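You operate a simulated robot arm through the tools that you are given. There is no shell and no other tool. Be economical: measure what you need, move in short steps, check, and stop when the job is done.

The job below is to be done with a simulated two-armed robot. You get a single attempt, and the scene is never put back.

## Task
Take the yellow bottle on the timber table and put it away on the left shelf under the kitchen counter. Take the purple tab and leave it on the ledge of the cook bay. Stack the ice pack labelled "0" from the work end of the timber table on top of the ice pack that says "+5". Take the small bowl and put it on top of the pan set carton. Take the black flat case on the top of the kitchen counter and put it away on the top of the packing bench. Take the yellow case and leave it on the door end of the window bench. Press the feed button three times. Press the rent button three times. The order is free. Set down upright: yellow bottle, yellow case.
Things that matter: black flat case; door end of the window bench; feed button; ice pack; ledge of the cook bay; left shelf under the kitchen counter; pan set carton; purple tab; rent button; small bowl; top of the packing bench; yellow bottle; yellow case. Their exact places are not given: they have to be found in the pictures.

Only the result counts: the job must be done as asked and must still hold three seconds after the hand-in. Knocking over, shifting, dropping, spilling or breaking anything else fails it.

## Robot
Two 7-joint arms with fingered hands on one trunk, on a base that drives. Base frame: it is fixed to the floor where the robot stands at the start and does not move with it; the origin is under the middle of the robot, x ahead of it, y to its left, z up; the surface under the hand at the start is at about z = 80. Units: cm, rad, N and s.
The left shoulder is at the start at [8, 24.1, 181.2], the right one opposite. With the tool pointing down near the work surface each hand reaches from about 10 to 76 cm from the robot's upright axis, wherever it stands, measured 20 degrees to its own side. Places, roughly: black flat case [-75, -275, 100]; door end of the window bench [220, -420, 80]; feed button [250, -400, 90]; ice pack [50, -75, 75]; ledge of the cook bay (25x69 cm) [-84, 116, 92]; left shelf under the kitchen counter [-70, -400, 30]; pan set carton [150, -425, 100]; purple tab [50, -50, 75]; rent button [500, -250, 100]; small bowl [-50, -250, 25]; top of the packing bench [630, -430, 80]; yellow bottle [50, -25, 100]; yellow case [100, -450, 100]. Payload 4.9 kg a hand.
The tool frame of a hand sits at the grasp point between the pads (the TCP): z along the fingers, y along the line on which they close. The tips reach 3.2 cm beyond it. Largest opening 20 cm; the body of the gripper starts 8.9 cm behind the TCP. The gripper is a hand of 4 fingers: y runs from the thumb to the fingers, the wrist lies at [0, 0, -26.7] in the tool frame, and closing takes about 1.5 s.
Orientation is that of the tool frame in the base frame, as a unit quaternion [x, y, z, w]. With the fingers straight down and closing along the base's y, the tool's x points along the base's -x, its y along +y and its z along -z.

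## Interface
- The arms move only by the tool move_arm. It takes "left_moves", "right_moves" or both (then of equal length, played together; a hand with none holds still); each is a list of rows, each a list of 7 numbers: the shift along the base's x, y, z in cm, then the turn, a rotation vector about the base's x, y, z in rad, then the opening, from 0 (shut) to 1 (fully open). In form: [[x, y, z, wx, wy, wz, gripper], ...]. A call has 1 to 12 rows; each row shifts and turns the commanded pose from where the row before left it. A row lasts 0.2 s, in which the tool goes at most 5 cm and 0.15 rad; a call with a longer step from one row to the next is refused whole, and so is a gripper value outside its range. A pose out of reach is approached as far as the arm can. The call stops where the force on the tool passes 40 N (or 10 N more than at its start, if that is more) or the arm is blocked; 0.2 s more then pass. Each finger travels about 7.2 cm/s and halts on what it meets, pressing with about 24 N; the grip force reading is that of the motor and also rises with nothing between the fingers. The clock runs only during rows and for 0.2 s after the last one: add rows that do not move to give the fingers time. It gives the time, the measured TCP pose, the force on the tool (base axes), the opening and the grip force at its end, in the units of the frame above (readings bear some noise), with the torque about the TCP (base axes, N m) and any sound that the robot's microphone picked up.
- Cameras (640 x 400 px; columns grow to the right, rows downward): "scene" is now at [9.12, -3.9, 196.55]; the picture's right is [-0.53, -0.85, 0.00], its down [-0.71, 0.45, -0.54] and it looks along [0.45, -0.29, -0.84] (base axes); focal length 281 px, centre (320, 200). "left" rides on the left gripper at [-6.9, -6.9, -11.6] in its tool frame; the picture's right is [0.71, -0.71, 0.00], its down [0.54, 0.54, -0.64] and it looks along [0.45, 0.45, 0.77] (tool axes); focal length 226 px, centre (320, 200). "right" rides on the right gripper at [6.9, -6.9, -11.6] in its tool frame; the picture's right is [0.71, 0.71, 0.00], its down [-0.54, 0.54, -0.64] and it looks along [-0.45, 0.45, 0.77] (tool axes); focal length 226 px, centre (320, 200).
- capture(camera): a new picture of that camera. It takes no simulated time.
- slide_trunk(by): slides the trunk up (or, below 0, down) by that many cm; the arms and the scene camera ride with it, the base frame stays. It gives what a move gives, with no picture.
- steer(legs): drives the robot by 1 to 6 legs, each [ahead, left, turn to the left] in cm, cm and rad, along the robot's own axes; the way and the turn of a leg run together, so that a leg with both is an arc; at most 150 cm and 3.142 rad a leg. The arms and the cameras ride along, it lands a little off, and it stops where it bumps. It gives what a move gives.
- grasp_type(shape, hand): the hand has 4 fingers and takes this shape, open, in about a second: jaw (thumb against the fingers, like two jaws); tri (thumb and two fingers); tip (a fingertip pinch); poke (one finger out to press); point (the index stretched); flat (the hand flat); cup (the hand cupped); fist (a fist). The gripper value then closes the fingers along that shape, each until it touches; the sizes above hold for jaw. It gives what a move gives, with no picture.
- pan_tilt(pan, tilt): turns the head with the scene camera to pan (to the left, within 1.501 rad either way) and tilt (down, from -0.506 to 1.204), counted from straight ahead of the robot. It gives what a move gives.
- locate(camera, pixels): there is no depth. For up to 12 entries [column, row, z] of the newest picture of that camera ("zoom" is the newest enlarged one), the place [x, y] in the base frame at which the ray of that pixel passes the height z, good to about 0.2 cm, but the place of the scene camera against the robot may be out by one fixed shift of up to 1.2 cm in any direction. It takes no simulated time.
- close_up(camera, box): a new picture of the part [left, top, right, bottom] of that camera's present view, enlarged. It takes no simulated time.
- sign_off(): hands the job in; it is judged then, once.

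Keep the steps short. Do not move on a guess: measure, check each grasp and each placing, and mend mistakes. In all there are 138 turns and 172 pictures (those below and enlarged ones count). Leave the grippers open and the arms clear of the work at the hand-in unless told otherwise, and finish with a single line.

The tools are called by a JSON object that holds its "api" and its "payload". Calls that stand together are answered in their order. move_arm: Moves the arms, as the interface text tells. Its arguments: {"type":"object","properties":{"left_moves":{"type":"array"},"right_moves":{"type":"array"}},"required":[]} The other tools are called the same way: slide_trunk (by) slides the trunk up or down; grasp_type (shape, hand) gives the hand a shape; steer (legs) drives the base; pan_tilt (pan, tilt) turns the head that bears the scene camera; capture (camera) takes a picture; locate (camera, pixels) gives the place at which the rays of pixels pass given heights; close_up (camera, box) takes an enlarged picture of a part of a camera's view; sign_off () hands the job in.

At the start:

```text
time: 0.0
left_ee_pos: [49.5, -3.92, 111.72]
left_orientation: [0.0, 1.0, 0.0, 0.0]
left_force: [-0.8, -1.0, -0.4]
left_moment: [0.01, -0.02, -0.05]
left_grip_width: 20.01
left_grip_force: 0.1
left_shape: jaw
right_ee_pos: [37.25, -56.63, 111.79]
right_orientation: [0.0, 1.0, -0.001, 0.0]
right_force: [0.2, 0.2, 0.0]
right_moment: [0.0, -0.01, 0.01]
right_grip_width: 20.0
right_grip_force: 0.0
right_shape: jaw
trunk travel left (down, up): [-72.0, 12.0]
robot x, y, heading: [-0.25, -0.38, -0.0]
head pan, tilt: [-0.564, 1.005]
```

scene: 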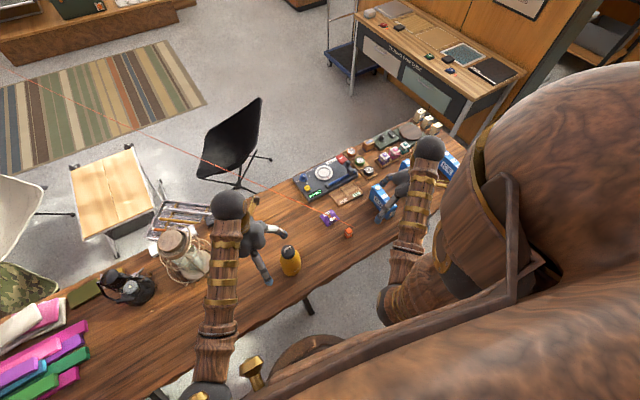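
right: 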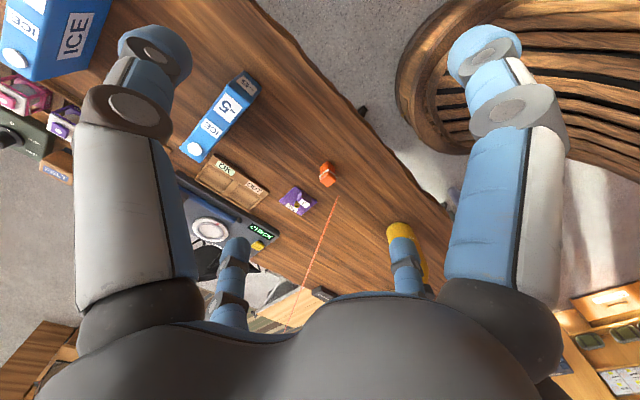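
left: 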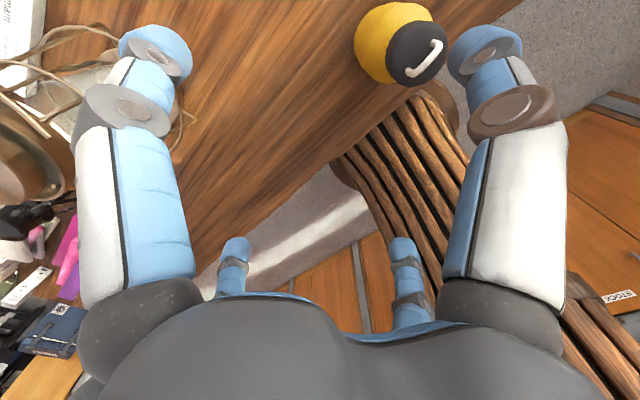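

I see the yellow bottle near (290,262), the purple tab near (331,217) and blue ice packs near (383,200). I will take close-ups to measure them.

{"api": "close_up", "payload": {"camera": "scene", "box": [240, 120, 480, 300]}}

{"api": "close_up", "payload": {"camera": "right", "box": [0, 0, 460, 290]}}

```text
2.22 times, centred on (360, 210) of scene
```

zoom: 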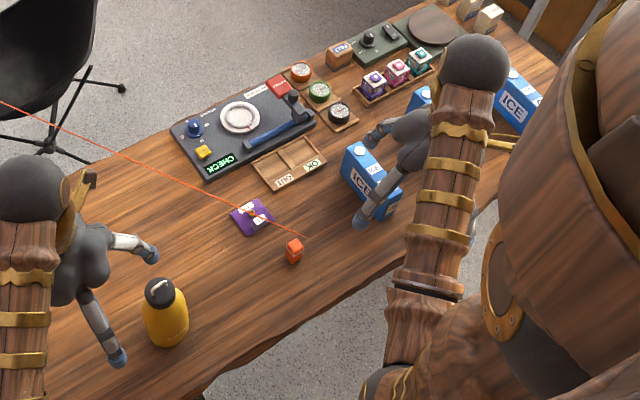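

```text
1.38 times, centred on (230, 145) of right
```

zoom: 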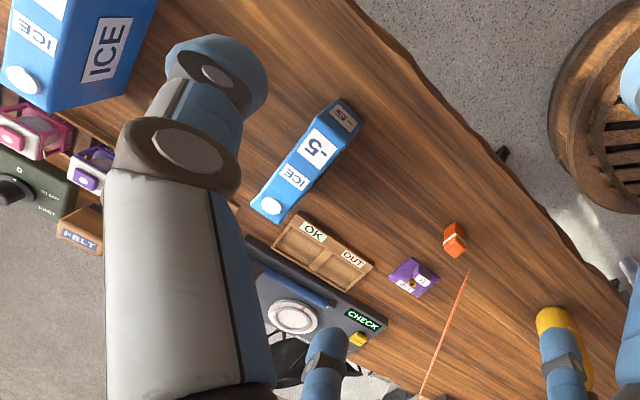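

I will look around to get an overview of the room: first to the right.

{"api": "pan_tilt", "payload": {"pan": -1.3, "tilt": 0.45}}

{"api": "capture", "payload": {"camera": "scene"}}

{"api": "pan_tilt", "payload": {"pan": -0.4, "tilt": 0.35}}

{"api": "capture", "payload": {"camera": "scene"}}

{"api": "pan_tilt", "payload": {"pan": 1.4, "tilt": 0.45}}

{"api": "capture", "payload": {"camera": "scene"}}

```text
time: 1.1
left_ee_pos: [49.47, -3.92, 111.6]
left_orientation: [0.0, 1.0, 0.0, 0.0]
left_force: [0.6, -0.6, 1.1]
left_moment: [-0.02, 0.02, -0.03]
left_grip_width: 19.96
left_grip_force: 0.0
left_shape: jaw
right_ee_pos: [37.1, -56.62, 111.81]
right_orientation: [-0.001, 1.0, 0.0, 0.001]
right_force: [-0.3, 0.5, -0.4]
right_moment: [0.03, 0.0, 0.01]
right_grip_width: 20.01
right_grip_force: 0.0
right_shape: jaw
trunk travel left (down, up): [-72.0, 12.0]
robot x, y, heading: [-0.27, -0.38, 0.003]
head pan, tilt: [-1.3, 0.45]
```

```text
166 pictures are left
```

scene: 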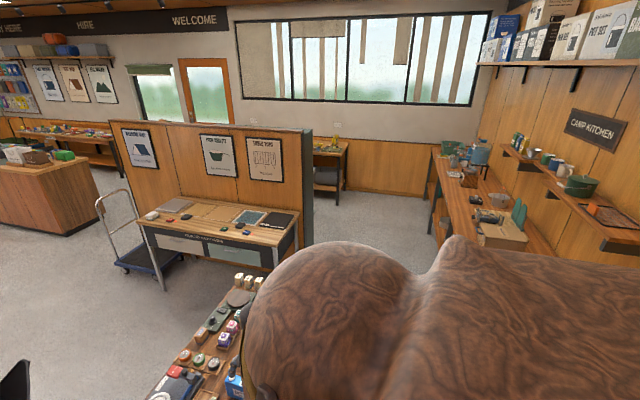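

```text
time: 2.3
left_ee_pos: [49.63, -3.98, 111.72]
left_orientation: [-0.001, 1.0, 0.0, 0.0]
left_force: [-0.2, -0.6, 0.5]
left_moment: [-0.03, -0.01, 0.02]
left_grip_width: 19.99
left_grip_force: 0.0
left_shape: jaw
right_ee_pos: [37.26, -56.6, 111.9]
right_orientation: [0.0, 1.0, 0.0, 0.0]
right_force: [0.3, 0.7, -0.3]
right_moment: [0.04, 0.0, -0.01]
right_grip_width: 20.0
right_grip_force: 0.0
right_shape: jaw
trunk travel left (down, up): [-72.0, 12.0]
robot x, y, heading: [-0.1, 0.2, -0.002]
head pan, tilt: [-0.4, 0.351]
```

```text
165 pictures are left
```

scene: 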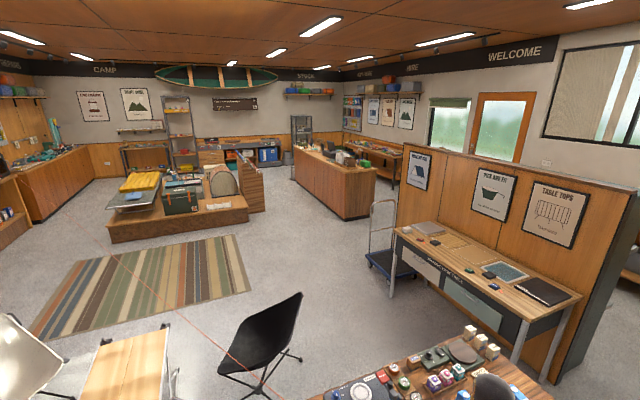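

```text
time: 4.1
left_ee_pos: [49.46, -3.95, 111.8]
left_orientation: [0.0, 1.0, 0.0, 0.0]
left_force: [-0.3, 1.1, -0.5]
left_moment: [0.0, 0.03, 0.03]
left_grip_width: 20.01
left_grip_force: 0.1
left_shape: jaw
right_ee_pos: [37.14, -56.65, 111.8]
right_orientation: [0.0, 1.0, 0.0, 0.0]
right_force: [0.4, 0.5, -0.4]
right_moment: [-0.05, -0.01, 0.01]
right_grip_width: 20.0
right_grip_force: 0.0
right_shape: jaw
trunk travel left (down, up): [-72.0, 12.0]
robot x, y, heading: [-0.22, -0.23, 0.002]
head pan, tilt: [1.4, 0.45]
```

```text
164 pictures are left
```

scene: 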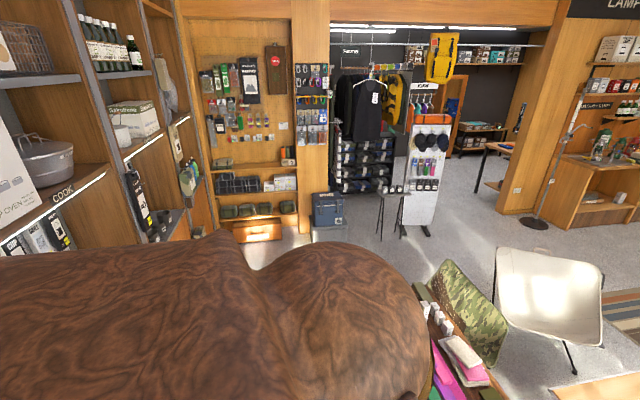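

The kitchen counter is behind to the right, the partition with a bench behind it, and the hire counter far off. Now I measure things on the timber table with the right camera's picture (purple tab at (297,201), −5 pack at (220,115), orange block, bottle).

{"api": "locate", "payload": {"camera": "right", "pixels": [[297, 201, 81], [195, 150, 80], [252, 100, 80], [52, 45, 85], [326, 175, 80], [395, 235, 80], [230, 105, 90], [350, 95, 80], [232, 184, 80]]}}

{"api": "move_arm", "payload": {"right_moves": [[0, 5, 5, 0, 0, 0, 1], [-3, 4, 5, 0, 0, 0, 1], [-5, 0, 5, 0, 0, 0, 1], [-5, 0, 5, 0, 0, 0, 1]]}}

{"api": "pan_tilt", "payload": {"pan": -0.85, "tilt": 0.95}}

{"api": "capture", "payload": {"camera": "scene"}}

{"api": "capture", "payload": {"camera": "right"}}

```text
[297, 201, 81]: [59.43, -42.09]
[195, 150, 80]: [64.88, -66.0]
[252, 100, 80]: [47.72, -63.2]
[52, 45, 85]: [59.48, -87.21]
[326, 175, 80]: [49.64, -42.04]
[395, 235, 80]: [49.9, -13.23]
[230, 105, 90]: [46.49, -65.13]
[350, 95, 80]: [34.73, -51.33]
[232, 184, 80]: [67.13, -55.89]
```

```text
refused: row 1 steps farther than a row can; nothing moved
```

```text
time: 6.2
left_ee_pos: [49.56, -3.96, 111.79]
left_orientation: [0.0, 1.0, 0.0, 0.0]
left_force: [0.0, 0.8, 0.2]
left_moment: [-0.04, 0.0, 0.0]
left_grip_width: 19.99
left_grip_force: 0.1
left_shape: jaw
right_ee_pos: [37.21, -56.58, 111.93]
right_orientation: [0.0, 1.0, 0.0, 0.0]
right_force: [-0.3, -1.2, -1.3]
right_moment: [0.01, 0.02, -0.01]
right_grip_width: 19.99
right_grip_force: 0.1
right_shape: jaw
trunk travel left (down, up): [-72.0, 12.0]
robot x, y, heading: [0.2, -0.08, 0.001]
head pan, tilt: [-0.85, 0.949]
```

```text
163 pictures are left
```

scene: 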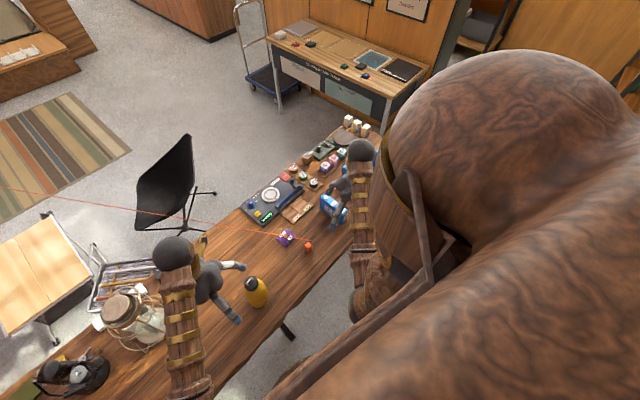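

```text
162 pictures are left
```

right: 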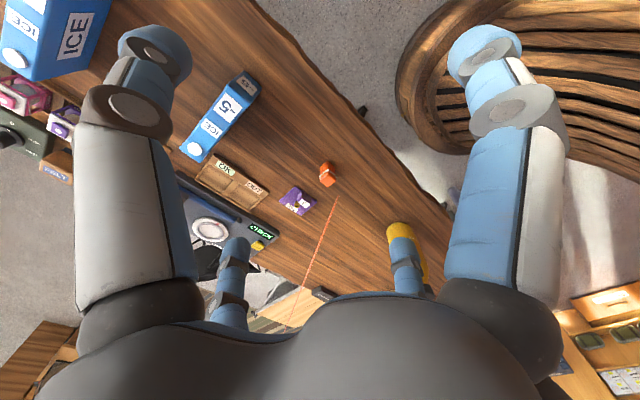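

I check the table height by comparing the two cameras on the purple tab: scene (285,238), right (297,201), at several heights.

{"api": "locate", "payload": {"camera": "scene", "pixels": [[285, 238, 70], [285, 238, 75], [285, 238, 80], [285, 238, 85], [309, 250, 75], [309, 250, 80]]}}

{"api": "locate", "payload": {"camera": "right", "pixels": [[297, 201, 70], [297, 201, 75], [297, 201, 80], [297, 201, 85], [326, 182, 75], [326, 182, 80]]}}

{"api": "move_arm", "payload": {"right_moves": [[0, 0, 4.5, 0, 0, 0, 1], [0, -2, 4.5, 0, 0, 0, 1], [0, -3, 3, 0, 0, 0, 1], [0, -4.5, 0, 0, 0, 0, 1], [0, -4.5, 0, 0, 0, 0, 1], [0, -4.5, 0, 0, 0, 0, 1]]}}

{"api": "capture", "payload": {"camera": "right"}}

```text
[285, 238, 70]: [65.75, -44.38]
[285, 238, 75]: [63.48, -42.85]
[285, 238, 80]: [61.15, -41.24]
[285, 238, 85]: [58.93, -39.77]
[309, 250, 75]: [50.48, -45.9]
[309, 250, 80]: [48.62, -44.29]
```

```text
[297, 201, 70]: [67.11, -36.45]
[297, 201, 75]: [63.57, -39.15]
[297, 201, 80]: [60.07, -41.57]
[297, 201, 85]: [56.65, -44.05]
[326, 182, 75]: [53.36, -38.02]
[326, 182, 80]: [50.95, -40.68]
```

```text
time: 7.6
left_ee_pos: [49.44, -3.97, 111.75]
left_orientation: [0.0, 1.0, 0.002, 0.0]
left_force: [-0.1, -1.0, 0.6]
left_moment: [0.03, -0.01, 0.01]
left_grip_width: 20.02
left_grip_force: 0.0
left_shape: jaw
right_ee_pos: [37.68, -75.26, 115.4]
right_orientation: [0.0, 0.999, -0.035, 0.005]
right_force: [0.4, -0.6, -0.2]
right_moment: [0.02, 0.02, -0.04]
right_grip_width: 19.96
right_grip_force: 0.0
right_shape: jaw
right hand out of reach, approached as far as the arm can: row 1, 2, 3
trunk travel left (down, up): [-72.0, 12.0]
robot x, y, heading: [0.36, 0.28, 0.0]
head pan, tilt: [-0.85, 0.949]
```

```text
161 pictures are left
```

right: 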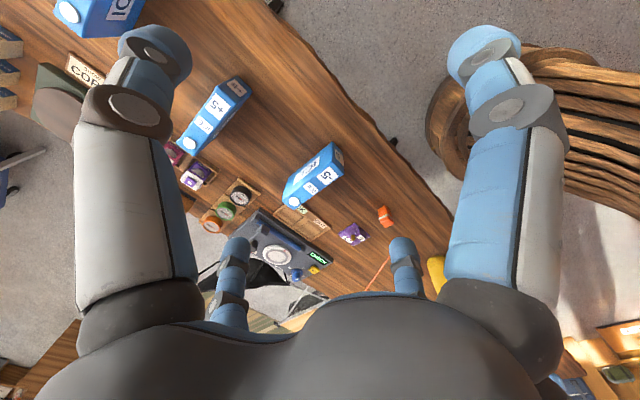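

The middle pack reads "+5"; a third lies farther to the right. I move the right hand further to see it.

{"api": "move_arm", "payload": {"right_moves": [[0, -4.5, 0, 0, 0, 0, 1], [0, -4.5, 0, 0, 0, 0, 1], [-3, -3, 0, 0, 0, 0, 1], [-3, -3, 0, 0, 0, 0, 1]]}}

{"api": "capture", "payload": {"camera": "right"}}

{"api": "capture", "payload": {"camera": "scene"}}

```text
time: 8.6
left_ee_pos: [49.4, -3.91, 111.76]
left_orientation: [0.0, 1.0, 0.0, 0.001]
left_force: [-0.1, -0.4, 1.0]
left_moment: [0.0, 0.0, -0.01]
left_grip_width: 20.0
left_grip_force: 0.2
left_shape: jaw
right_ee_pos: [31.44, -90.03, 115.6]
right_orientation: [0.001, 0.999, -0.036, 0.006]
right_force: [0.2, 0.5, 0.3]
right_moment: [0.04, -0.02, 0.0]
right_grip_width: 20.0
right_grip_force: 0.0
right_shape: jaw
trunk travel left (down, up): [-72.0, 12.0]
robot x, y, heading: [-0.03, -0.24, -0.0]
head pan, tilt: [-0.85, 0.949]
```

```text
160 pictures are left
```

right: 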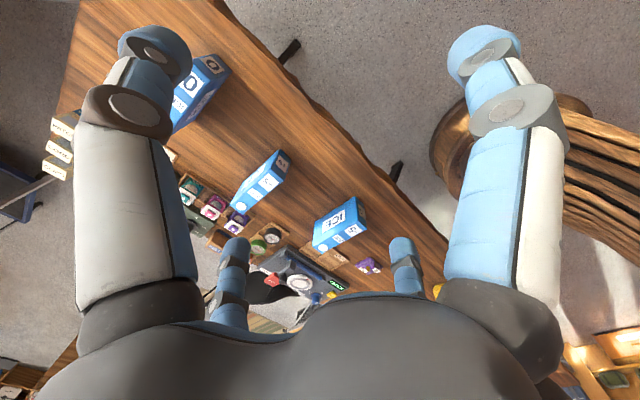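

```text
159 pictures are left
```

scene: 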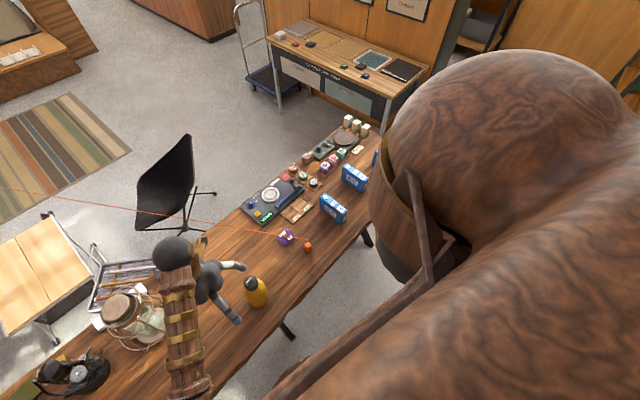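

The three packs: "0" at (195,90), "+5" at (258,180), "−5" at (340,225) in the right view. I zoom to measure precisely.

{"api": "close_up", "payload": {"camera": "right", "box": [150, 30, 390, 270]}}

{"api": "close_up", "payload": {"camera": "scene", "box": [225, 100, 405, 320]}}

```text
1.67 times, centred on (270, 150) of right
```

zoom: 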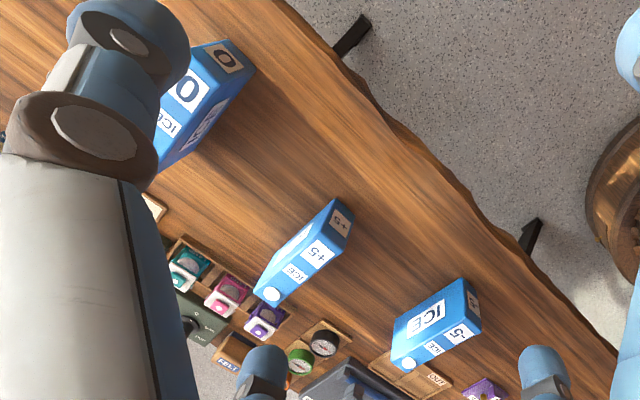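

```text
1.82 times, centred on (315, 210) of scene
```

zoom: 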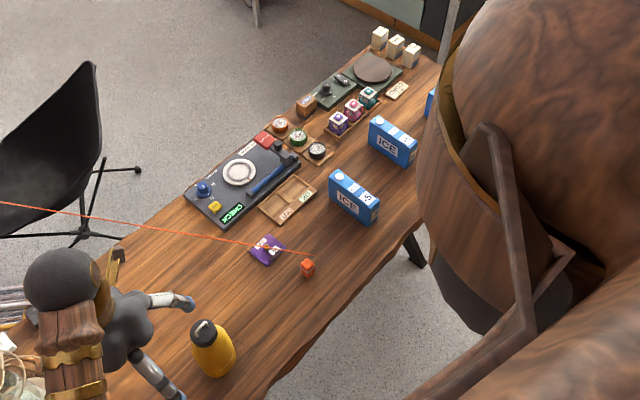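

I locate pack corners in the scene zoom: bottoms at table height, tops at trial heights.

{"api": "locate", "payload": {"camera": "zoom", "pixels": [[331, 202, 79.5], [368, 226, 79.5], [331, 173, 90], [331, 173, 95], [370, 147, 79.5], [411, 168, 79.5], [371, 121, 90], [371, 121, 95], [390, 116, 90], [417, 147, 90], [267, 247, 80.5], [309, 274, 79.5]]}}

{"api": "locate", "payload": {"camera": "right", "pixels": [[241.0, 207, 90], [241, 207, 95], [227, 188, 90], [241, 214, 79.5], [232, 204, 90], [280, 148.5, 90], [291, 158, 90], [279, 171, 79.5], [228, 70, 90], [198, 55, 90], [221, 72, 79.5], [180, 130, 79.5]]}}

```text
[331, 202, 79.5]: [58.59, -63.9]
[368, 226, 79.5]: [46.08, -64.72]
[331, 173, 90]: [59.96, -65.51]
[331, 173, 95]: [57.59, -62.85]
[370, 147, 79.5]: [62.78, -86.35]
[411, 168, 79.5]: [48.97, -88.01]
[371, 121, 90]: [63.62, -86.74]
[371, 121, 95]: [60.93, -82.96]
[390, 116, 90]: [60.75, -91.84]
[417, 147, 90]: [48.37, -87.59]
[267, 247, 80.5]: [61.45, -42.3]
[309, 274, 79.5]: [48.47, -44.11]
```

```text
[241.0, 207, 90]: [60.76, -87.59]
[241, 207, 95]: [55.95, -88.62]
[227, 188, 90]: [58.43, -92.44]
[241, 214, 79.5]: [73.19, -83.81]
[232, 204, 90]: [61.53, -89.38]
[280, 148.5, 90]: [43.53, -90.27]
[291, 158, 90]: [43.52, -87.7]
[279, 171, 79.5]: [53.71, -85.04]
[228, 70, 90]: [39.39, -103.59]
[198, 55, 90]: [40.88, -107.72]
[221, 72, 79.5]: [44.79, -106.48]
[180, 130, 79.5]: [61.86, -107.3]
```

I measure the table's near edge to plan the drive: right view (300,45), (365,145), (440,235).

{"api": "locate", "payload": {"camera": "right", "pixels": [[290, 45, 80], [340, 110, 80], [395, 178, 80], [445, 240, 80], [250, 10, 80], [75, 15, 80], [60, 110, 80]]}}

{"api": "locate", "payload": {"camera": "scene", "pixels": [[290, 320, 80], [345, 245, 80], [210, 400, 80]]}}

```text
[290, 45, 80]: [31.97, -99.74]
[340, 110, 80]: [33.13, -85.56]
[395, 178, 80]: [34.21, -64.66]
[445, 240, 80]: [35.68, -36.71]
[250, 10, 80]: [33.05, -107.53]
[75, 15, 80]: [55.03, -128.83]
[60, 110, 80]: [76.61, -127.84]
```

```text
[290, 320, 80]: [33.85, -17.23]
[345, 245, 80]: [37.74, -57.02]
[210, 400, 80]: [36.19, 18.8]
```

Table edge runs along y at x≈34. I drive right by 70 cm, parallel to the table, so the right hand reaches the "0" and "+5" packs.

{"api": "steer", "payload": {"legs": [[0, -70, 0]]}}

{"api": "move_arm", "payload": {"right_moves": [[0, 4.5, 0, 0, 0, 0, 1], [0, 4.5, 0, 0, 0, 0, 1], [0, 4.5, 0, 0, 0, 0, 1], [0, 4.5, 0, 0, 0, 0, 1], [2, 4.5, 0, 0, 0, 0, 1], [3, 4, 0, 0, 0, 0, 1], [3, 3.5, 0, 0, 0, 0, 1]]}}

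{"api": "capture", "payload": {"camera": "right"}}

{"api": "capture", "payload": {"camera": "left"}}

```text
time: 12.4
left_ee_pos: [49.71, -73.88, 111.77]
left_orientation: [-0.004, 1.0, -0.002, 0.0]
left_force: [-0.1, -0.6, -0.1]
left_moment: [0.0, 0.06, 0.01]
left_grip_width: 19.97
left_grip_force: 0.1
left_shape: jaw
right_ee_pos: [32.26, -160.06, 115.69]
right_orientation: [0.0, 0.999, -0.036, 0.006]
right_force: [0.0, -0.1, -0.3]
right_moment: [-0.04, 0.02, 0.0]
right_grip_width: 19.99
right_grip_force: 0.1
right_shape: jaw
trunk travel left (down, up): [-72.0, 12.0]
robot x, y, heading: [-0.03, -70.25, 0.002]
head pan, tilt: [-0.85, 0.949]
```

```text
time: 14.0
left_ee_pos: [49.77, -73.85, 111.65]
left_orientation: [-0.003, 1.0, 0.0, 0.0]
left_force: [-0.1, 0.4, 0.4]
left_moment: [0.0, 0.0, 0.03]
left_grip_width: 19.99
left_grip_force: 0.1
left_shape: jaw
right_ee_pos: [40.34, -130.1, 115.48]
right_orientation: [0.001, 0.999, -0.036, 0.005]
right_force: [0.5, -0.8, -1.0]
right_moment: [0.01, 0.0, 0.01]
right_grip_width: 19.99
right_grip_force: 0.0
right_shape: jaw
trunk travel left (down, up): [-72.0, 12.0]
robot x, y, heading: [0.45, -70.4, 0.005]
head pan, tilt: [-0.85, 0.949]
```

```text
156 pictures are left
```

right: 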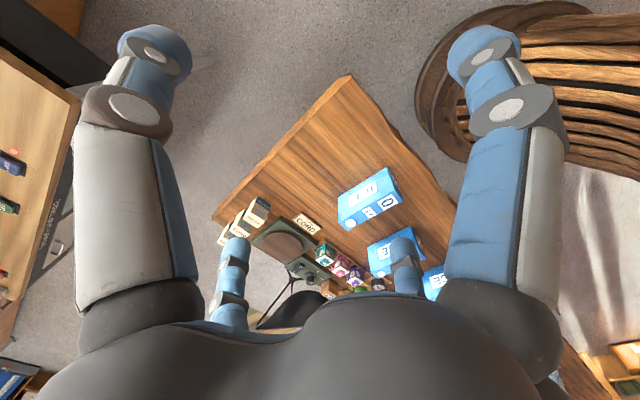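

```text
155 pictures are left
```

left: 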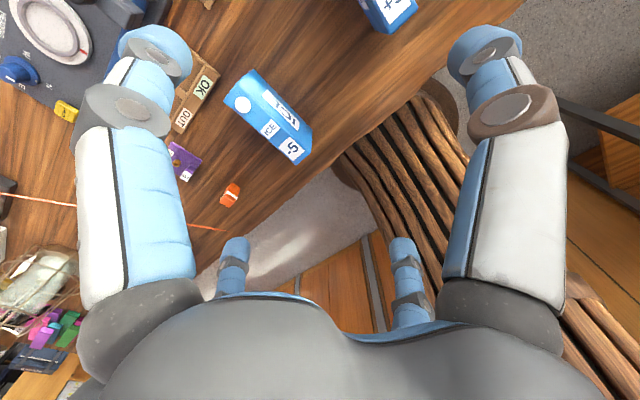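

I zoom into the "0" pack (≈(368,198) in right view) and the "+5" pack.

{"api": "close_up", "payload": {"camera": "right", "box": [300, 140, 460, 310]}}

```text
2.35 times, centred on (380, 225) of right
```

zoom: 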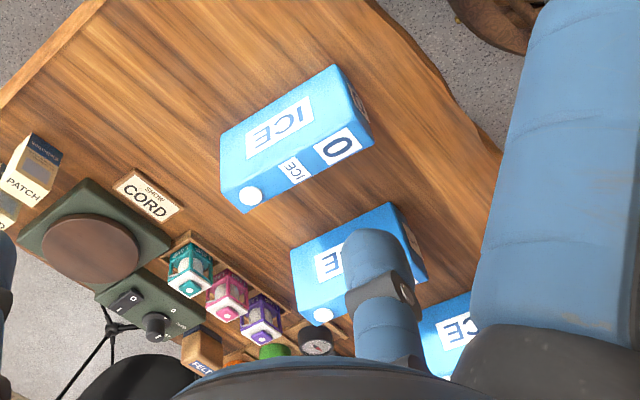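

{"api": "locate", "payload": {"camera": "zoom", "pixels": [[222, 134, 79.5], [334, 66, 79.5], [222, 191, 91], [357, 125, 91], [373, 141, 91], [241, 213, 91], [222, 191, 93], [357, 125, 93], [373, 141, 93], [241, 213, 93], [291, 247, 79.5], [390, 203, 79.5]]}}

```text
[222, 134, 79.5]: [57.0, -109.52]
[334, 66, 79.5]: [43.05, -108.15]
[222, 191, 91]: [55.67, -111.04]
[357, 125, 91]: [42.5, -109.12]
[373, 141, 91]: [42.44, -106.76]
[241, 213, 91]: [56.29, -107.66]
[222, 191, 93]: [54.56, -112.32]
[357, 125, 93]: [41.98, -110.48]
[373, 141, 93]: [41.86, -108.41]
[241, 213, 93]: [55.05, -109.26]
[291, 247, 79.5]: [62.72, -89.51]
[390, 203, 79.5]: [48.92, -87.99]
```

The "0" pack: centre ≈(50,−107.2), yaw ≈ −0.1 rad, 14 × 3.3 cm, top z≈89.5. "+5" is parallel, shifted by (5.8, 20.1). I move the right hand above the "0" pack, correcting tilt and yaw, opening halved.

{"api": "move_arm", "payload": {"right_moves": [[1.2, 2.86, -1.9, 0.009, 0.001, -0.0125, 0.5], [1.2, 2.86, -1.9, 0.009, 0.001, -0.0125, 0.5], [1.2, 2.86, -1.9, 0.009, 0.001, -0.0125, 0.5], [1.2, 2.86, -1.9, 0.009, 0.001, -0.0125, 0.5], [1.2, 2.86, -1.9, 0.009, 0.001, -0.0125, 0.5], [1.2, 2.86, -1.9, 0.009, 0.001, -0.0125, 0.5], [1.2, 2.86, -1.9, 0.009, 0.001, -0.0125, 0.5], [1.2, 2.86, -1.9, 0.009, 0.001, -0.0125, 0.5], [0, 0, 0, 0, 0, 0, 0.5]]}}

{"api": "capture", "payload": {"camera": "right"}}

```text
time: 16.0
left_ee_pos: [49.81, -73.92, 111.75]
left_orientation: [-0.002, 1.0, 0.0, 0.0]
left_force: [0.2, -0.2, 0.0]
left_moment: [-0.03, 0.03, 0.0]
left_grip_width: 20.0
left_grip_force: 0.0
left_shape: jaw
right_ee_pos: [49.9, -107.15, 100.32]
right_orientation: [0.049, 0.999, 0.0, 0.0]
right_force: [0.3, -0.8, 0.8]
right_moment: [-0.01, -0.01, 0.04]
right_grip_width: 10.05
right_grip_force: 0.0
right_shape: jaw
trunk travel left (down, up): [-72.0, 12.0]
robot x, y, heading: [-0.19, -70.23, 0.006]
head pan, tilt: [-0.85, 0.949]
```

```text
153 pictures are left
```

right: 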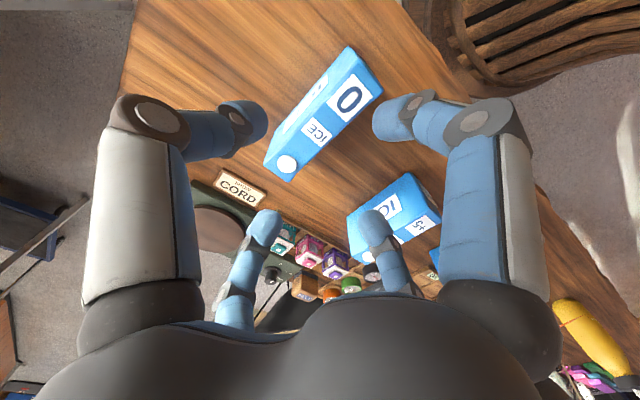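

{"api": "close_up", "payload": {"camera": "right", "box": [240, 30, 460, 270]}}

```text
1.67 times, centred on (350, 150) of right
```

zoom: 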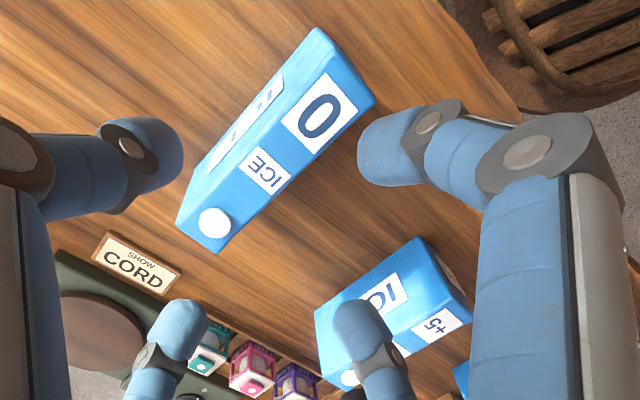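

{"api": "locate", "payload": {"camera": "zoom", "pixels": [[176, 222, 90], [327, 66, 90], [376, 98, 90], [222, 254, 90], [190, 185, 79.5], [316, 28, 79.5], [436, 264, 90], [472, 300, 90], [315, 312, 79.5], [418, 238, 79.5]]}}

```text
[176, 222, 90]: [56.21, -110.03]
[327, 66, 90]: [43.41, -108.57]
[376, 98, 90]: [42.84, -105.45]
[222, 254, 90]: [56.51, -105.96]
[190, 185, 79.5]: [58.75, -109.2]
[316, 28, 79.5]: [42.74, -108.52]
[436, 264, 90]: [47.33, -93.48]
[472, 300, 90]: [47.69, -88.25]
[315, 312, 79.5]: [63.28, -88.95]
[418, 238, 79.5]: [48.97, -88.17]
```

Aligned: pack centre ≈(49.8,−107.5). I descend to z≈86 and close.

{"api": "move_arm", "payload": {"right_moves": [[0, -0.3, -4, 0, 0, 0.01, 0.5], [0, 0, -4, 0, 0, 0.01, 0.5], [0, 0, -4, 0, 0, 0, 0.5], [0, 0, -2.3, 0, 0, 0, 0.5], [0, 0, 0, 0, 0, 0, 0.1], [0, 0, 0, 0, 0, 0, 0.0], [0, 0, 0, 0, 0, 0, 0.0], [0, 0, 0, 0, 0, 0, 0.0], [0, 0, 0, 0, 0, 0, 0.0], [0, 0, 0, 0, 0, 0, 0.0]]}}

{"api": "capture", "payload": {"camera": "right"}}

```text
time: 16.7
left_ee_pos: [49.6, -73.78, 111.84]
left_orientation: [-0.002, 1.0, -0.001, 0.001]
left_force: [-0.5, -0.2, 0.3]
left_moment: [0.0, -0.02, 0.02]
left_grip_width: 19.97
left_grip_force: 0.0
left_shape: jaw
right_ee_pos: [50.27, -107.75, 92.63]
right_orientation: [0.04, 0.999, -0.001, 0.007]
right_force: [-2.0, -0.3, 23.4]
right_moment: [0.04, 0.72, 0.02]
right_grip_width: 10.08
right_grip_force: 0.1
right_shape: jaw
trunk travel left (down, up): [-72.0, 12.0]
robot x, y, heading: [0.19, -70.36, 0.006]
head pan, tilt: [-0.85, 0.949]
stopped in row 3 (right hand): the force on the tool passed its limit at 69 N (the readings are from after the stop); the commanded pose is now the measured one
```

```text
151 pictures are left
```

right: 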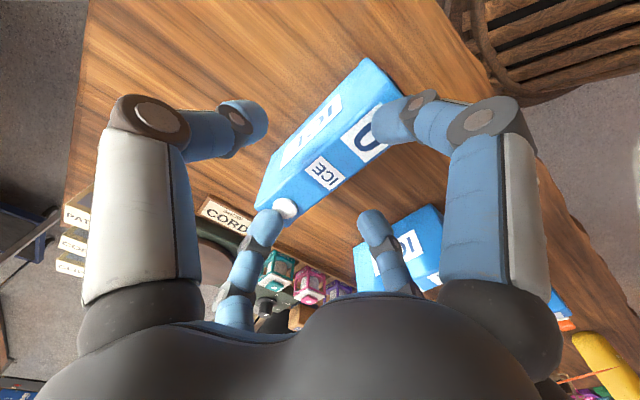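

The hand in fact has four fingers around the TCP: thumb −y, finger +y and one at each ±x, so at half opening the ±x fingers struck the pack's top. I go up, open fully, and look again.

{"api": "move_arm", "payload": {"right_moves": [[0, 0, 4, 0, 0, 0, 0.5], [0, 0, 4, 0, 0, 0, 0.7], [-0.3, 0.1, 0, 0, -0.014, 0, 1], [0, 0, 0, 0, 0, 0, 1], [0, 0, 0, 0, 0, 0, 1]]}}

{"api": "close_up", "payload": {"camera": "right", "box": [120, 20, 520, 270]}}

```text
time: 17.9
left_ee_pos: [49.73, -74.03, 111.62]
left_orientation: [-0.002, 1.0, 0.0, 0.0]
left_force: [-0.2, 0.7, -0.7]
left_moment: [-0.01, 0.02, 0.01]
left_grip_width: 20.0
left_grip_force: 0.1
left_shape: jaw
right_ee_pos: [49.98, -107.62, 100.32]
right_orientation: [0.04, 0.999, 0.0, 0.011]
right_force: [-0.1, 0.2, -0.2]
right_moment: [0.01, 0.02, -0.01]
right_grip_width: 19.97
right_grip_force: 0.1
right_shape: jaw
trunk travel left (down, up): [-72.0, 12.0]
robot x, y, heading: [0.2, -70.18, 0.008]
head pan, tilt: [-0.85, 0.949]
```

```text
1.60 times, centred on (320, 145) of right
```

zoom: 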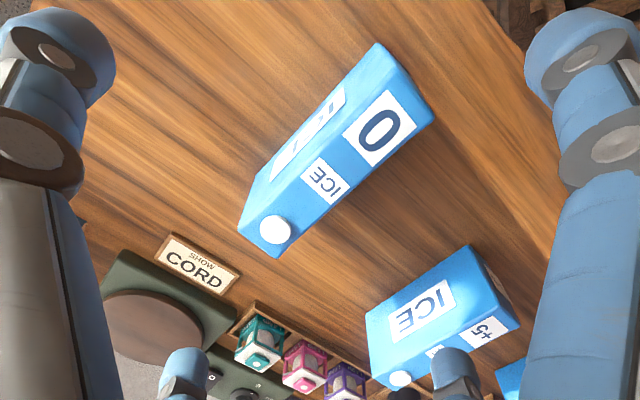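

{"api": "locate", "payload": {"camera": "zoom", "pixels": [[237, 228, 90], [388, 82, 90], [435, 112, 90], [278, 258, 90], [376, 42, 79.5], [245, 190, 79.5], [366, 314, 79.5], [467, 244, 79.5], [520, 322, 90], [182, 348, 85], [455, 350, 85]]}}

```text
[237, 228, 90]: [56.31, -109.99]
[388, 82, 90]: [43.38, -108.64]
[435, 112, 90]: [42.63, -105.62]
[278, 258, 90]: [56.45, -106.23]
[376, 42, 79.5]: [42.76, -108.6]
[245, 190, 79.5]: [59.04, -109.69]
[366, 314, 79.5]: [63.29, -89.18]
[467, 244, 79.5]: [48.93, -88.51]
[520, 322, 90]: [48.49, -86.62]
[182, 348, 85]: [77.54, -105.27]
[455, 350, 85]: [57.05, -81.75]
```

Pack unmoved. I descend fully open to z≈86 and close.

{"api": "move_arm", "payload": {"right_moves": [[-0.2, 0, -4, 0, 0.022, 0, 1], [0, 0, -4, 0, 0, 0, 1], [0, 0, -4, 0, 0, 0, 1], [0, 0, -2.3, 0, 0, 0, 1], [0, 0, 0, 0, 0, 0, 0.5], [0, 0, 0, 0, 0, 0, 0.0], [0, 0, 0, 0, 0, 0, 0.0], [0, 0, 0, 0, 0, 0, 0.0], [0, 0, 0, 0, 0, 0, 0.0], [0, 0, 0, 0, 0, 0, 0.0], [0, 0, 0, 0, 0, 0, 0.0], [0, 0, 0, 0, 0, 0, 0.0]]}}

{"api": "capture", "payload": {"camera": "right"}}

```text
time: 20.5
left_ee_pos: [49.62, -74.0, 111.58]
left_orientation: [-0.002, 1.0, 0.0, -0.001]
left_force: [0.5, -0.8, 0.0]
left_moment: [-0.02, 0.0, -0.01]
left_grip_width: 19.98
left_grip_force: 0.0
left_shape: jaw
right_ee_pos: [50.05, -107.68, 85.96]
right_orientation: [0.04, 0.999, -0.001, 0.0]
right_force: [0.4, 1.2, 0.2]
right_moment: [-0.02, -0.01, 0.02]
right_grip_width: 6.91
right_grip_force: 24.0
right_shape: jaw
trunk travel left (down, up): [-72.0, 12.0]
robot x, y, heading: [0.13, -70.05, -0.001]
head pan, tilt: [-0.85, 0.949]
```

```text
149 pictures are left
```

right: 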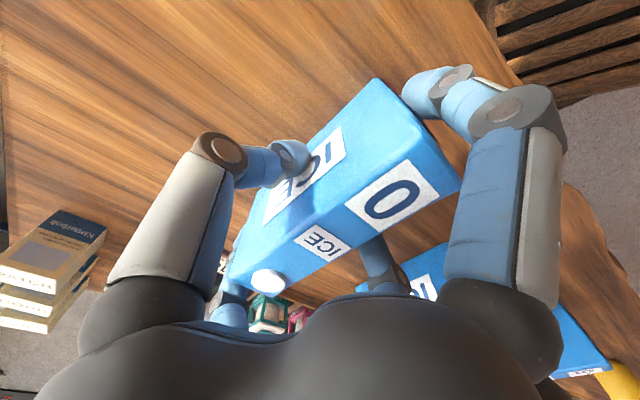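

Gripped on all sides. I lift 13 cm and at the same time move the left hand away to +y.

{"api": "move_arm", "payload": {"right_moves": [[0, 0, 2, 0, 0, 0, 0], [0, 0, 3, 0, 0, 0, 0], [0, 0, 4, 0, 0, 0, 0], [0, 0, 4, 0, 0, 0, 0], [0, 0, 0, 0, 0, 0, 0], [0, 0, 0, 0, 0, 0, 0]], "left_moves": [[0, 4.5, 0, 0, 0, 0, 1], [0, 4.5, 0, 0, 0, 0, 1], [0, 4.5, 0, 0, 0, 0, 1], [0, 4.5, 0, 0, 0, 0, 1], [0, 4.5, 0, 0, 0, 0, 1], [0, 4.5, 0, 0, 0, 0, 1]]}}

{"api": "move_arm", "payload": {"right_moves": [[1, 4, 0, 0, 0, 0, 0], [1.3, 4, 0, 0, 0, 0, 0], [1.3, 4, 0, 0, 0, 0, 0], [1.3, 4.3, 0, 0, 0, 0, 0], [1.2, 4, 0, 0, 0, 0, 0], [0, 0, 0, 0, 0, 0, 0]]}}

{"api": "capture", "payload": {"camera": "right"}}

{"api": "capture", "payload": {"camera": "left"}}

{"api": "close_up", "payload": {"camera": "scene", "box": [260, 80, 480, 260]}}

```text
time: 21.9
left_ee_pos: [49.59, -46.98, 111.55]
left_orientation: [-0.002, 1.0, 0.0, -0.001]
left_force: [0.2, -0.1, -0.9]
left_moment: [0.0, -0.01, 0.01]
left_grip_width: 19.98
left_grip_force: 0.1
left_shape: jaw
right_ee_pos: [49.8, -107.75, 98.83]
right_orientation: [0.04, 0.999, -0.001, 0.0]
right_force: [-0.5, 0.0, -3.8]
right_moment: [-0.05, -0.03, 0.01]
right_grip_width: 6.94
right_grip_force: 23.8
right_shape: jaw
trunk travel left (down, up): [-72.0, 12.0]
robot x, y, heading: [0.27, -70.36, 0.003]
head pan, tilt: [-0.85, 0.949]
```

```text
time: 23.3
left_ee_pos: [49.6, -47.18, 111.63]
left_orientation: [-0.002, 1.0, 0.0, -0.001]
left_force: [-0.5, 0.3, 0.6]
left_moment: [0.01, 0.01, 0.03]
left_grip_width: 20.01
left_grip_force: 0.0
left_shape: jaw
right_ee_pos: [56.08, -87.46, 99.1]
right_orientation: [0.04, 0.999, -0.001, 0.001]
right_force: [-0.1, 0.3, -4.2]
right_moment: [0.02, -0.01, -0.01]
right_grip_width: 6.92
right_grip_force: 23.9
right_shape: jaw
trunk travel left (down, up): [-72.0, 12.0]
robot x, y, heading: [0.11, -70.28, 0.003]
head pan, tilt: [-0.85, 0.949]
```

```text
148 pictures are left
```

right: 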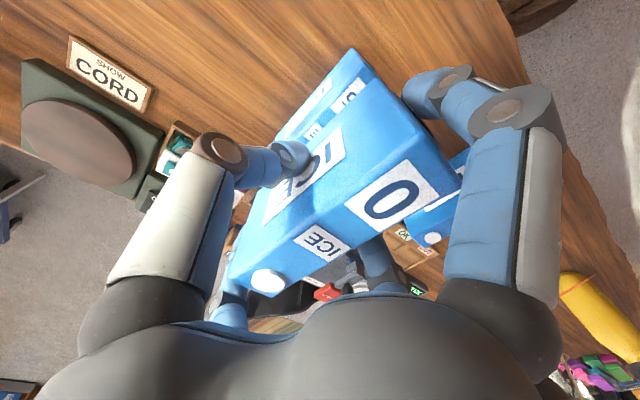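

```text
147 pictures are left
```

left: 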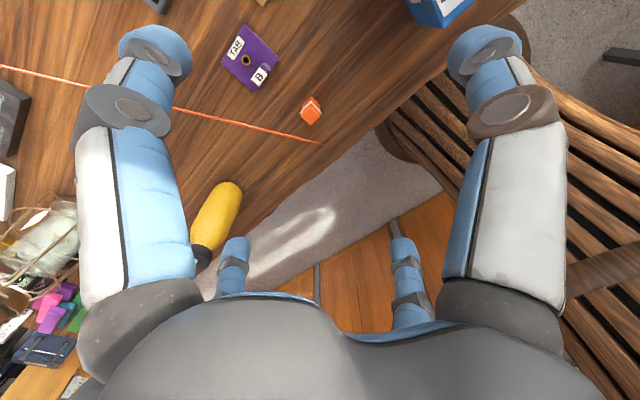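

```text
2.22 times, centred on (370, 170) of scene
```

zoom: 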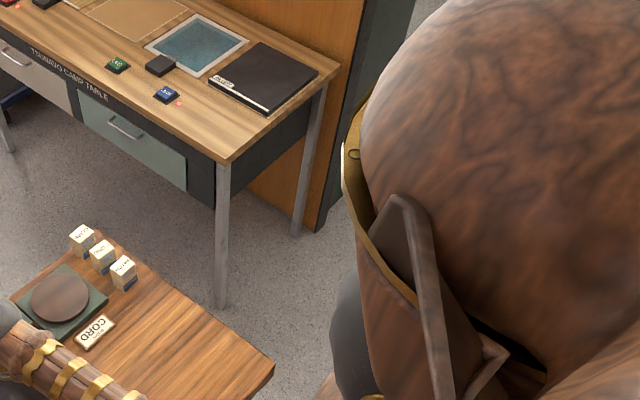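

I zoom the right view to compare the held pack's lower edge with the +5 pack's top.

{"api": "close_up", "payload": {"camera": "right", "box": [220, 40, 480, 200]}}

```text
2.46 times, centred on (350, 120) of right
```

zoom: 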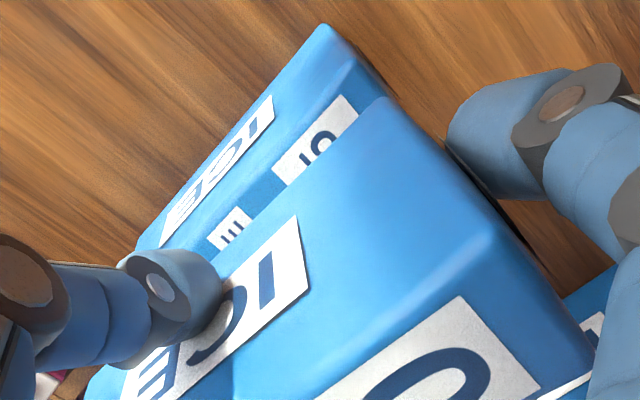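

{"api": "locate", "payload": {"camera": "zoom", "pixels": [[380, 97, 92.5], [300, 168, 92.5], [353, 57, 89.7], [353, 57, 91], [275, 140, 89.7], [325, 23, 79.5], [137, 243, 79.5], [500, 235, 102.5]]}}

```text
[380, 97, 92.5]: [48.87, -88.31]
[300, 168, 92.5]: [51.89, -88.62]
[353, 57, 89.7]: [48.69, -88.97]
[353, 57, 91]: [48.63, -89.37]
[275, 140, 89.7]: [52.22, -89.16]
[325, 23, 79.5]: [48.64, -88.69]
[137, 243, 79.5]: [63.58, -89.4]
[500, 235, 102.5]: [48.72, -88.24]
```

The held pack sits ~0.3–0.5 cm to +y of the +5 pack; I shift (−0.15,−0.35) and lower gently till contact.

{"api": "move_arm", "payload": {"right_moves": [[-0.15, -0.35, 0, 0, 0, 0, 0], [0, 0, -1, 0, 0, 0, 0], [0, 0, -0.8, 0, 0, 0, 0], [0, 0, -0.4, 0, 0, 0, 0], [0, 0, -0.3, 0, 0, 0, 0], [0, 0, 0, 0, 0, 0, 0]]}}

{"api": "capture", "payload": {"camera": "right"}}

```text
time: 24.7
left_ee_pos: [49.64, -47.17, 111.56]
left_orientation: [-0.003, 1.0, 0.0, 0.0]
left_force: [-0.2, -0.7, -0.3]
left_moment: [0.0, -0.02, -0.01]
left_grip_width: 19.99
left_grip_force: 0.2
left_shape: jaw
right_ee_pos: [55.92, -87.78, 96.58]
right_orientation: [0.041, 0.999, -0.001, -0.001]
right_force: [0.2, 0.7, -4.8]
right_moment: [0.04, 0.03, -0.01]
right_grip_width: 6.91
right_grip_force: 24.2
right_shape: jaw
trunk travel left (down, up): [-72.0, 12.0]
robot x, y, heading: [0.09, -70.1, 0.009]
head pan, tilt: [-0.85, 0.949]
```

```text
144 pictures are left
```

right: 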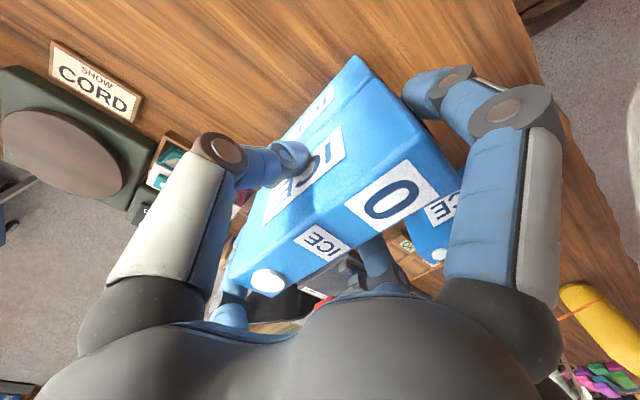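

Not in contact yet (force −4.8 N is the weight). I lower by small steps until the vertical force turns.

{"api": "move_arm", "payload": {"right_moves": [[0, 0, -0.25, 0, 0, 0, 0], [0, 0, -0.25, 0, 0, 0, 0], [0, 0, 0, 0, 0, 0, 0]]}}

{"api": "close_up", "payload": {"camera": "right", "box": [220, 40, 480, 200]}}

```text
time: 25.5
left_ee_pos: [49.55, -47.08, 111.52]
left_orientation: [-0.003, 1.0, 0.0, 0.0]
left_force: [-0.2, 0.6, 0.0]
left_moment: [0.01, -0.01, 0.04]
left_grip_width: 19.98
left_grip_force: 0.0
left_shape: jaw
right_ee_pos: [55.87, -87.73, 96.02]
right_orientation: [0.041, 0.999, -0.001, 0.0]
right_force: [0.7, 0.8, -4.3]
right_moment: [-0.01, 0.0, 0.03]
right_grip_width: 6.93
right_grip_force: 24.0
right_shape: jaw
trunk travel left (down, up): [-72.0, 12.0]
robot x, y, heading: [0.33, -70.34, 0.004]
head pan, tilt: [-0.85, 0.949]
```

```text
2.46 times, centred on (350, 120) of right
```

zoom: 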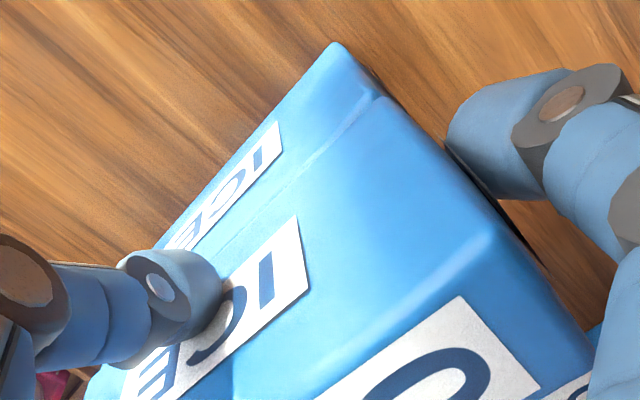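

Well aligned in x and y; a small gap remains. I continue down.

{"api": "move_arm", "payload": {"right_moves": [[0, 0, -0.2, 0, 0, 0, 0], [0, 0, -0.2, 0, 0, 0, 0], [0, 0, 0, 0, 0, 0, 0]]}}

```text
time: 26.3
left_ee_pos: [49.67, -47.09, 111.55]
left_orientation: [-0.003, 1.0, 0.0, 0.0]
left_force: [0.5, -0.8, 1.0]
left_moment: [-0.04, 0.03, 0.0]
left_grip_width: 19.99
left_grip_force: 0.0
left_shape: jaw
right_ee_pos: [55.79, -87.87, 95.6]
right_orientation: [0.04, 0.999, -0.001, 0.0]
right_force: [-0.2, 0.5, -4.1]
right_moment: [0.0, -0.01, 0.01]
right_grip_width: 6.91
right_grip_force: 24.8
right_shape: jaw
trunk travel left (down, up): [-72.0, 12.0]
robot x, y, heading: [0.51, -70.22, 0.009]
head pan, tilt: [-0.85, 0.949]
```

{"api": "move_arm", "payload": {"right_moves": [[0, 0, -0.15, 0, 0, 0, 0], [0, 0, -0.15, 0, 0, 0, 0], [0, 0, 0, 0, 0, 0, 0]]}}

{"api": "close_up", "payload": {"camera": "right", "box": [220, 40, 480, 200]}}

```text
time: 27.1
left_ee_pos: [49.46, -47.13, 111.67]
left_orientation: [-0.003, 1.0, 0.001, 0.0]
left_force: [-0.5, 0.2, 0.6]
left_moment: [-0.01, 0.0, 0.02]
left_grip_width: 20.0
left_grip_force: 0.1
left_shape: jaw
right_ee_pos: [55.95, -87.75, 95.39]
right_orientation: [0.04, 0.999, -0.001, 0.002]
right_force: [-1.2, -0.4, 8.5]
right_moment: [-0.02, 0.16, 0.01]
right_grip_width: 6.91
right_grip_force: 24.2
right_shape: jaw
trunk travel left (down, up): [-72.0, 12.0]
robot x, y, heading: [-0.21, -70.04, 0.004]
head pan, tilt: [-0.85, 0.949]
```

```text
2.46 times, centred on (350, 120) of right
```

zoom: 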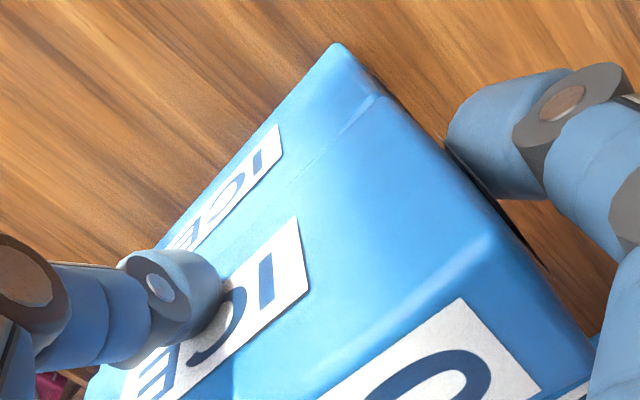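

Contact (+8.5 N). I release slowly, then raise straight up.

{"api": "move_arm", "payload": {"right_moves": [[0, 0, 0.1, 0, 0, 0, 0.3], [0, 0, 0, 0, 0, 0, 0.5], [0, 0, 0, 0, 0, 0, 0.8], [0, 0, 0, 0, 0, 0, 1], [0, 0, 0, 0, 0, 0, 1], [0, 0, 0, 0, 0, 0, 1], [0, 0, 3, 0, 0, 0, 1], [0, 0, 4, 0, 0, 0, 1], [0, 0, 4, 0, 0, 0, 1], [0, -4, 2, 0, 0, 0, 1], [0, -4.5, 0, 0, 0, 0, 1], [0, -4.5, 0, 0, 0, 0, 1]]}}

{"api": "capture", "payload": {"camera": "right"}}

{"api": "capture", "payload": {"camera": "scene"}}

```text
time: 29.7
left_ee_pos: [49.67, -47.18, 111.56]
left_orientation: [-0.002, 1.0, 0.0, 0.0]
left_force: [1.1, 0.3, 0.2]
left_moment: [0.04, -0.01, 0.01]
left_grip_width: 20.01
left_grip_force: 0.0
left_shape: jaw
right_ee_pos: [55.77, -101.12, 108.27]
right_orientation: [0.04, 0.999, -0.001, 0.001]
right_force: [0.1, 0.3, 0.0]
right_moment: [0.0, 0.03, 0.0]
right_grip_width: 20.0
right_grip_force: 0.1
right_shape: jaw
trunk travel left (down, up): [-72.0, 12.0]
robot x, y, heading: [0.22, -70.36, 0.003]
head pan, tilt: [-0.85, 0.949]
```

```text
141 pictures are left
```

right: 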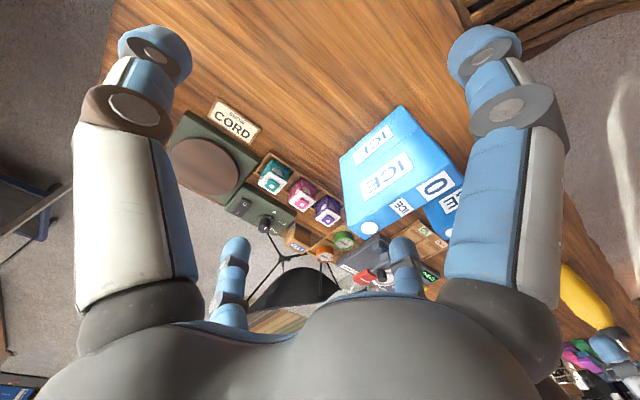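

```text
140 pictures are left
```

scene: 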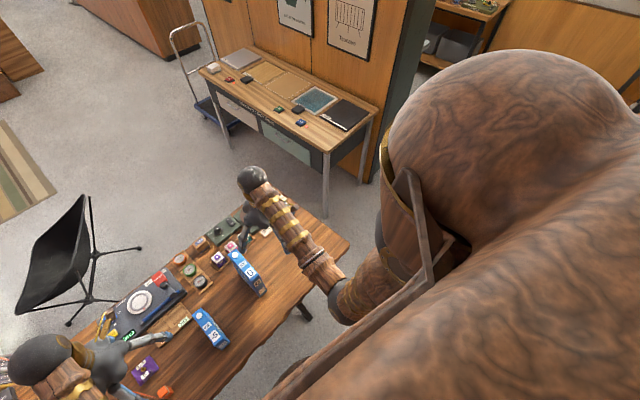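

The stack stands. Now I locate the purple tab and bottle in the left view at present.

{"api": "close_up", "payload": {"camera": "left", "box": [150, 0, 410, 280]}}

{"api": "locate", "payload": {"camera": "left", "pixels": [[250, 58, 80], [310, 110, 80], [228, 185, 80], [203, 255, 100], [203, 255, 105], [325, 143, 80], [325, 143, 90]]}}

```text
1.43 times, centred on (280, 140) of left
```

zoom: 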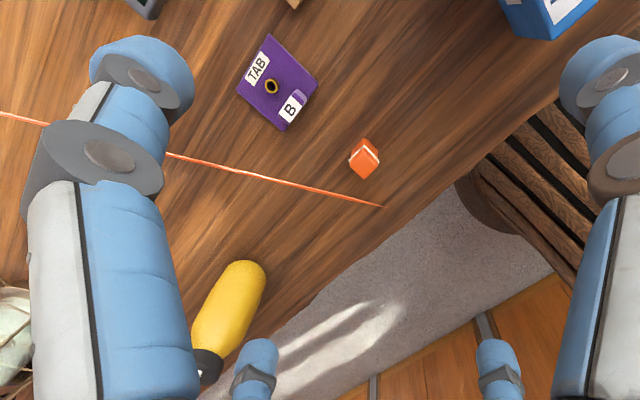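

```text
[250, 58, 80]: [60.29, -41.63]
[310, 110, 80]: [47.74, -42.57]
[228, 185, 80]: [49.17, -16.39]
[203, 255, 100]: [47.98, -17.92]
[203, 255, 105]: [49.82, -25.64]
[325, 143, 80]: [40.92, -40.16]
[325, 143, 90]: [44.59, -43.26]
```

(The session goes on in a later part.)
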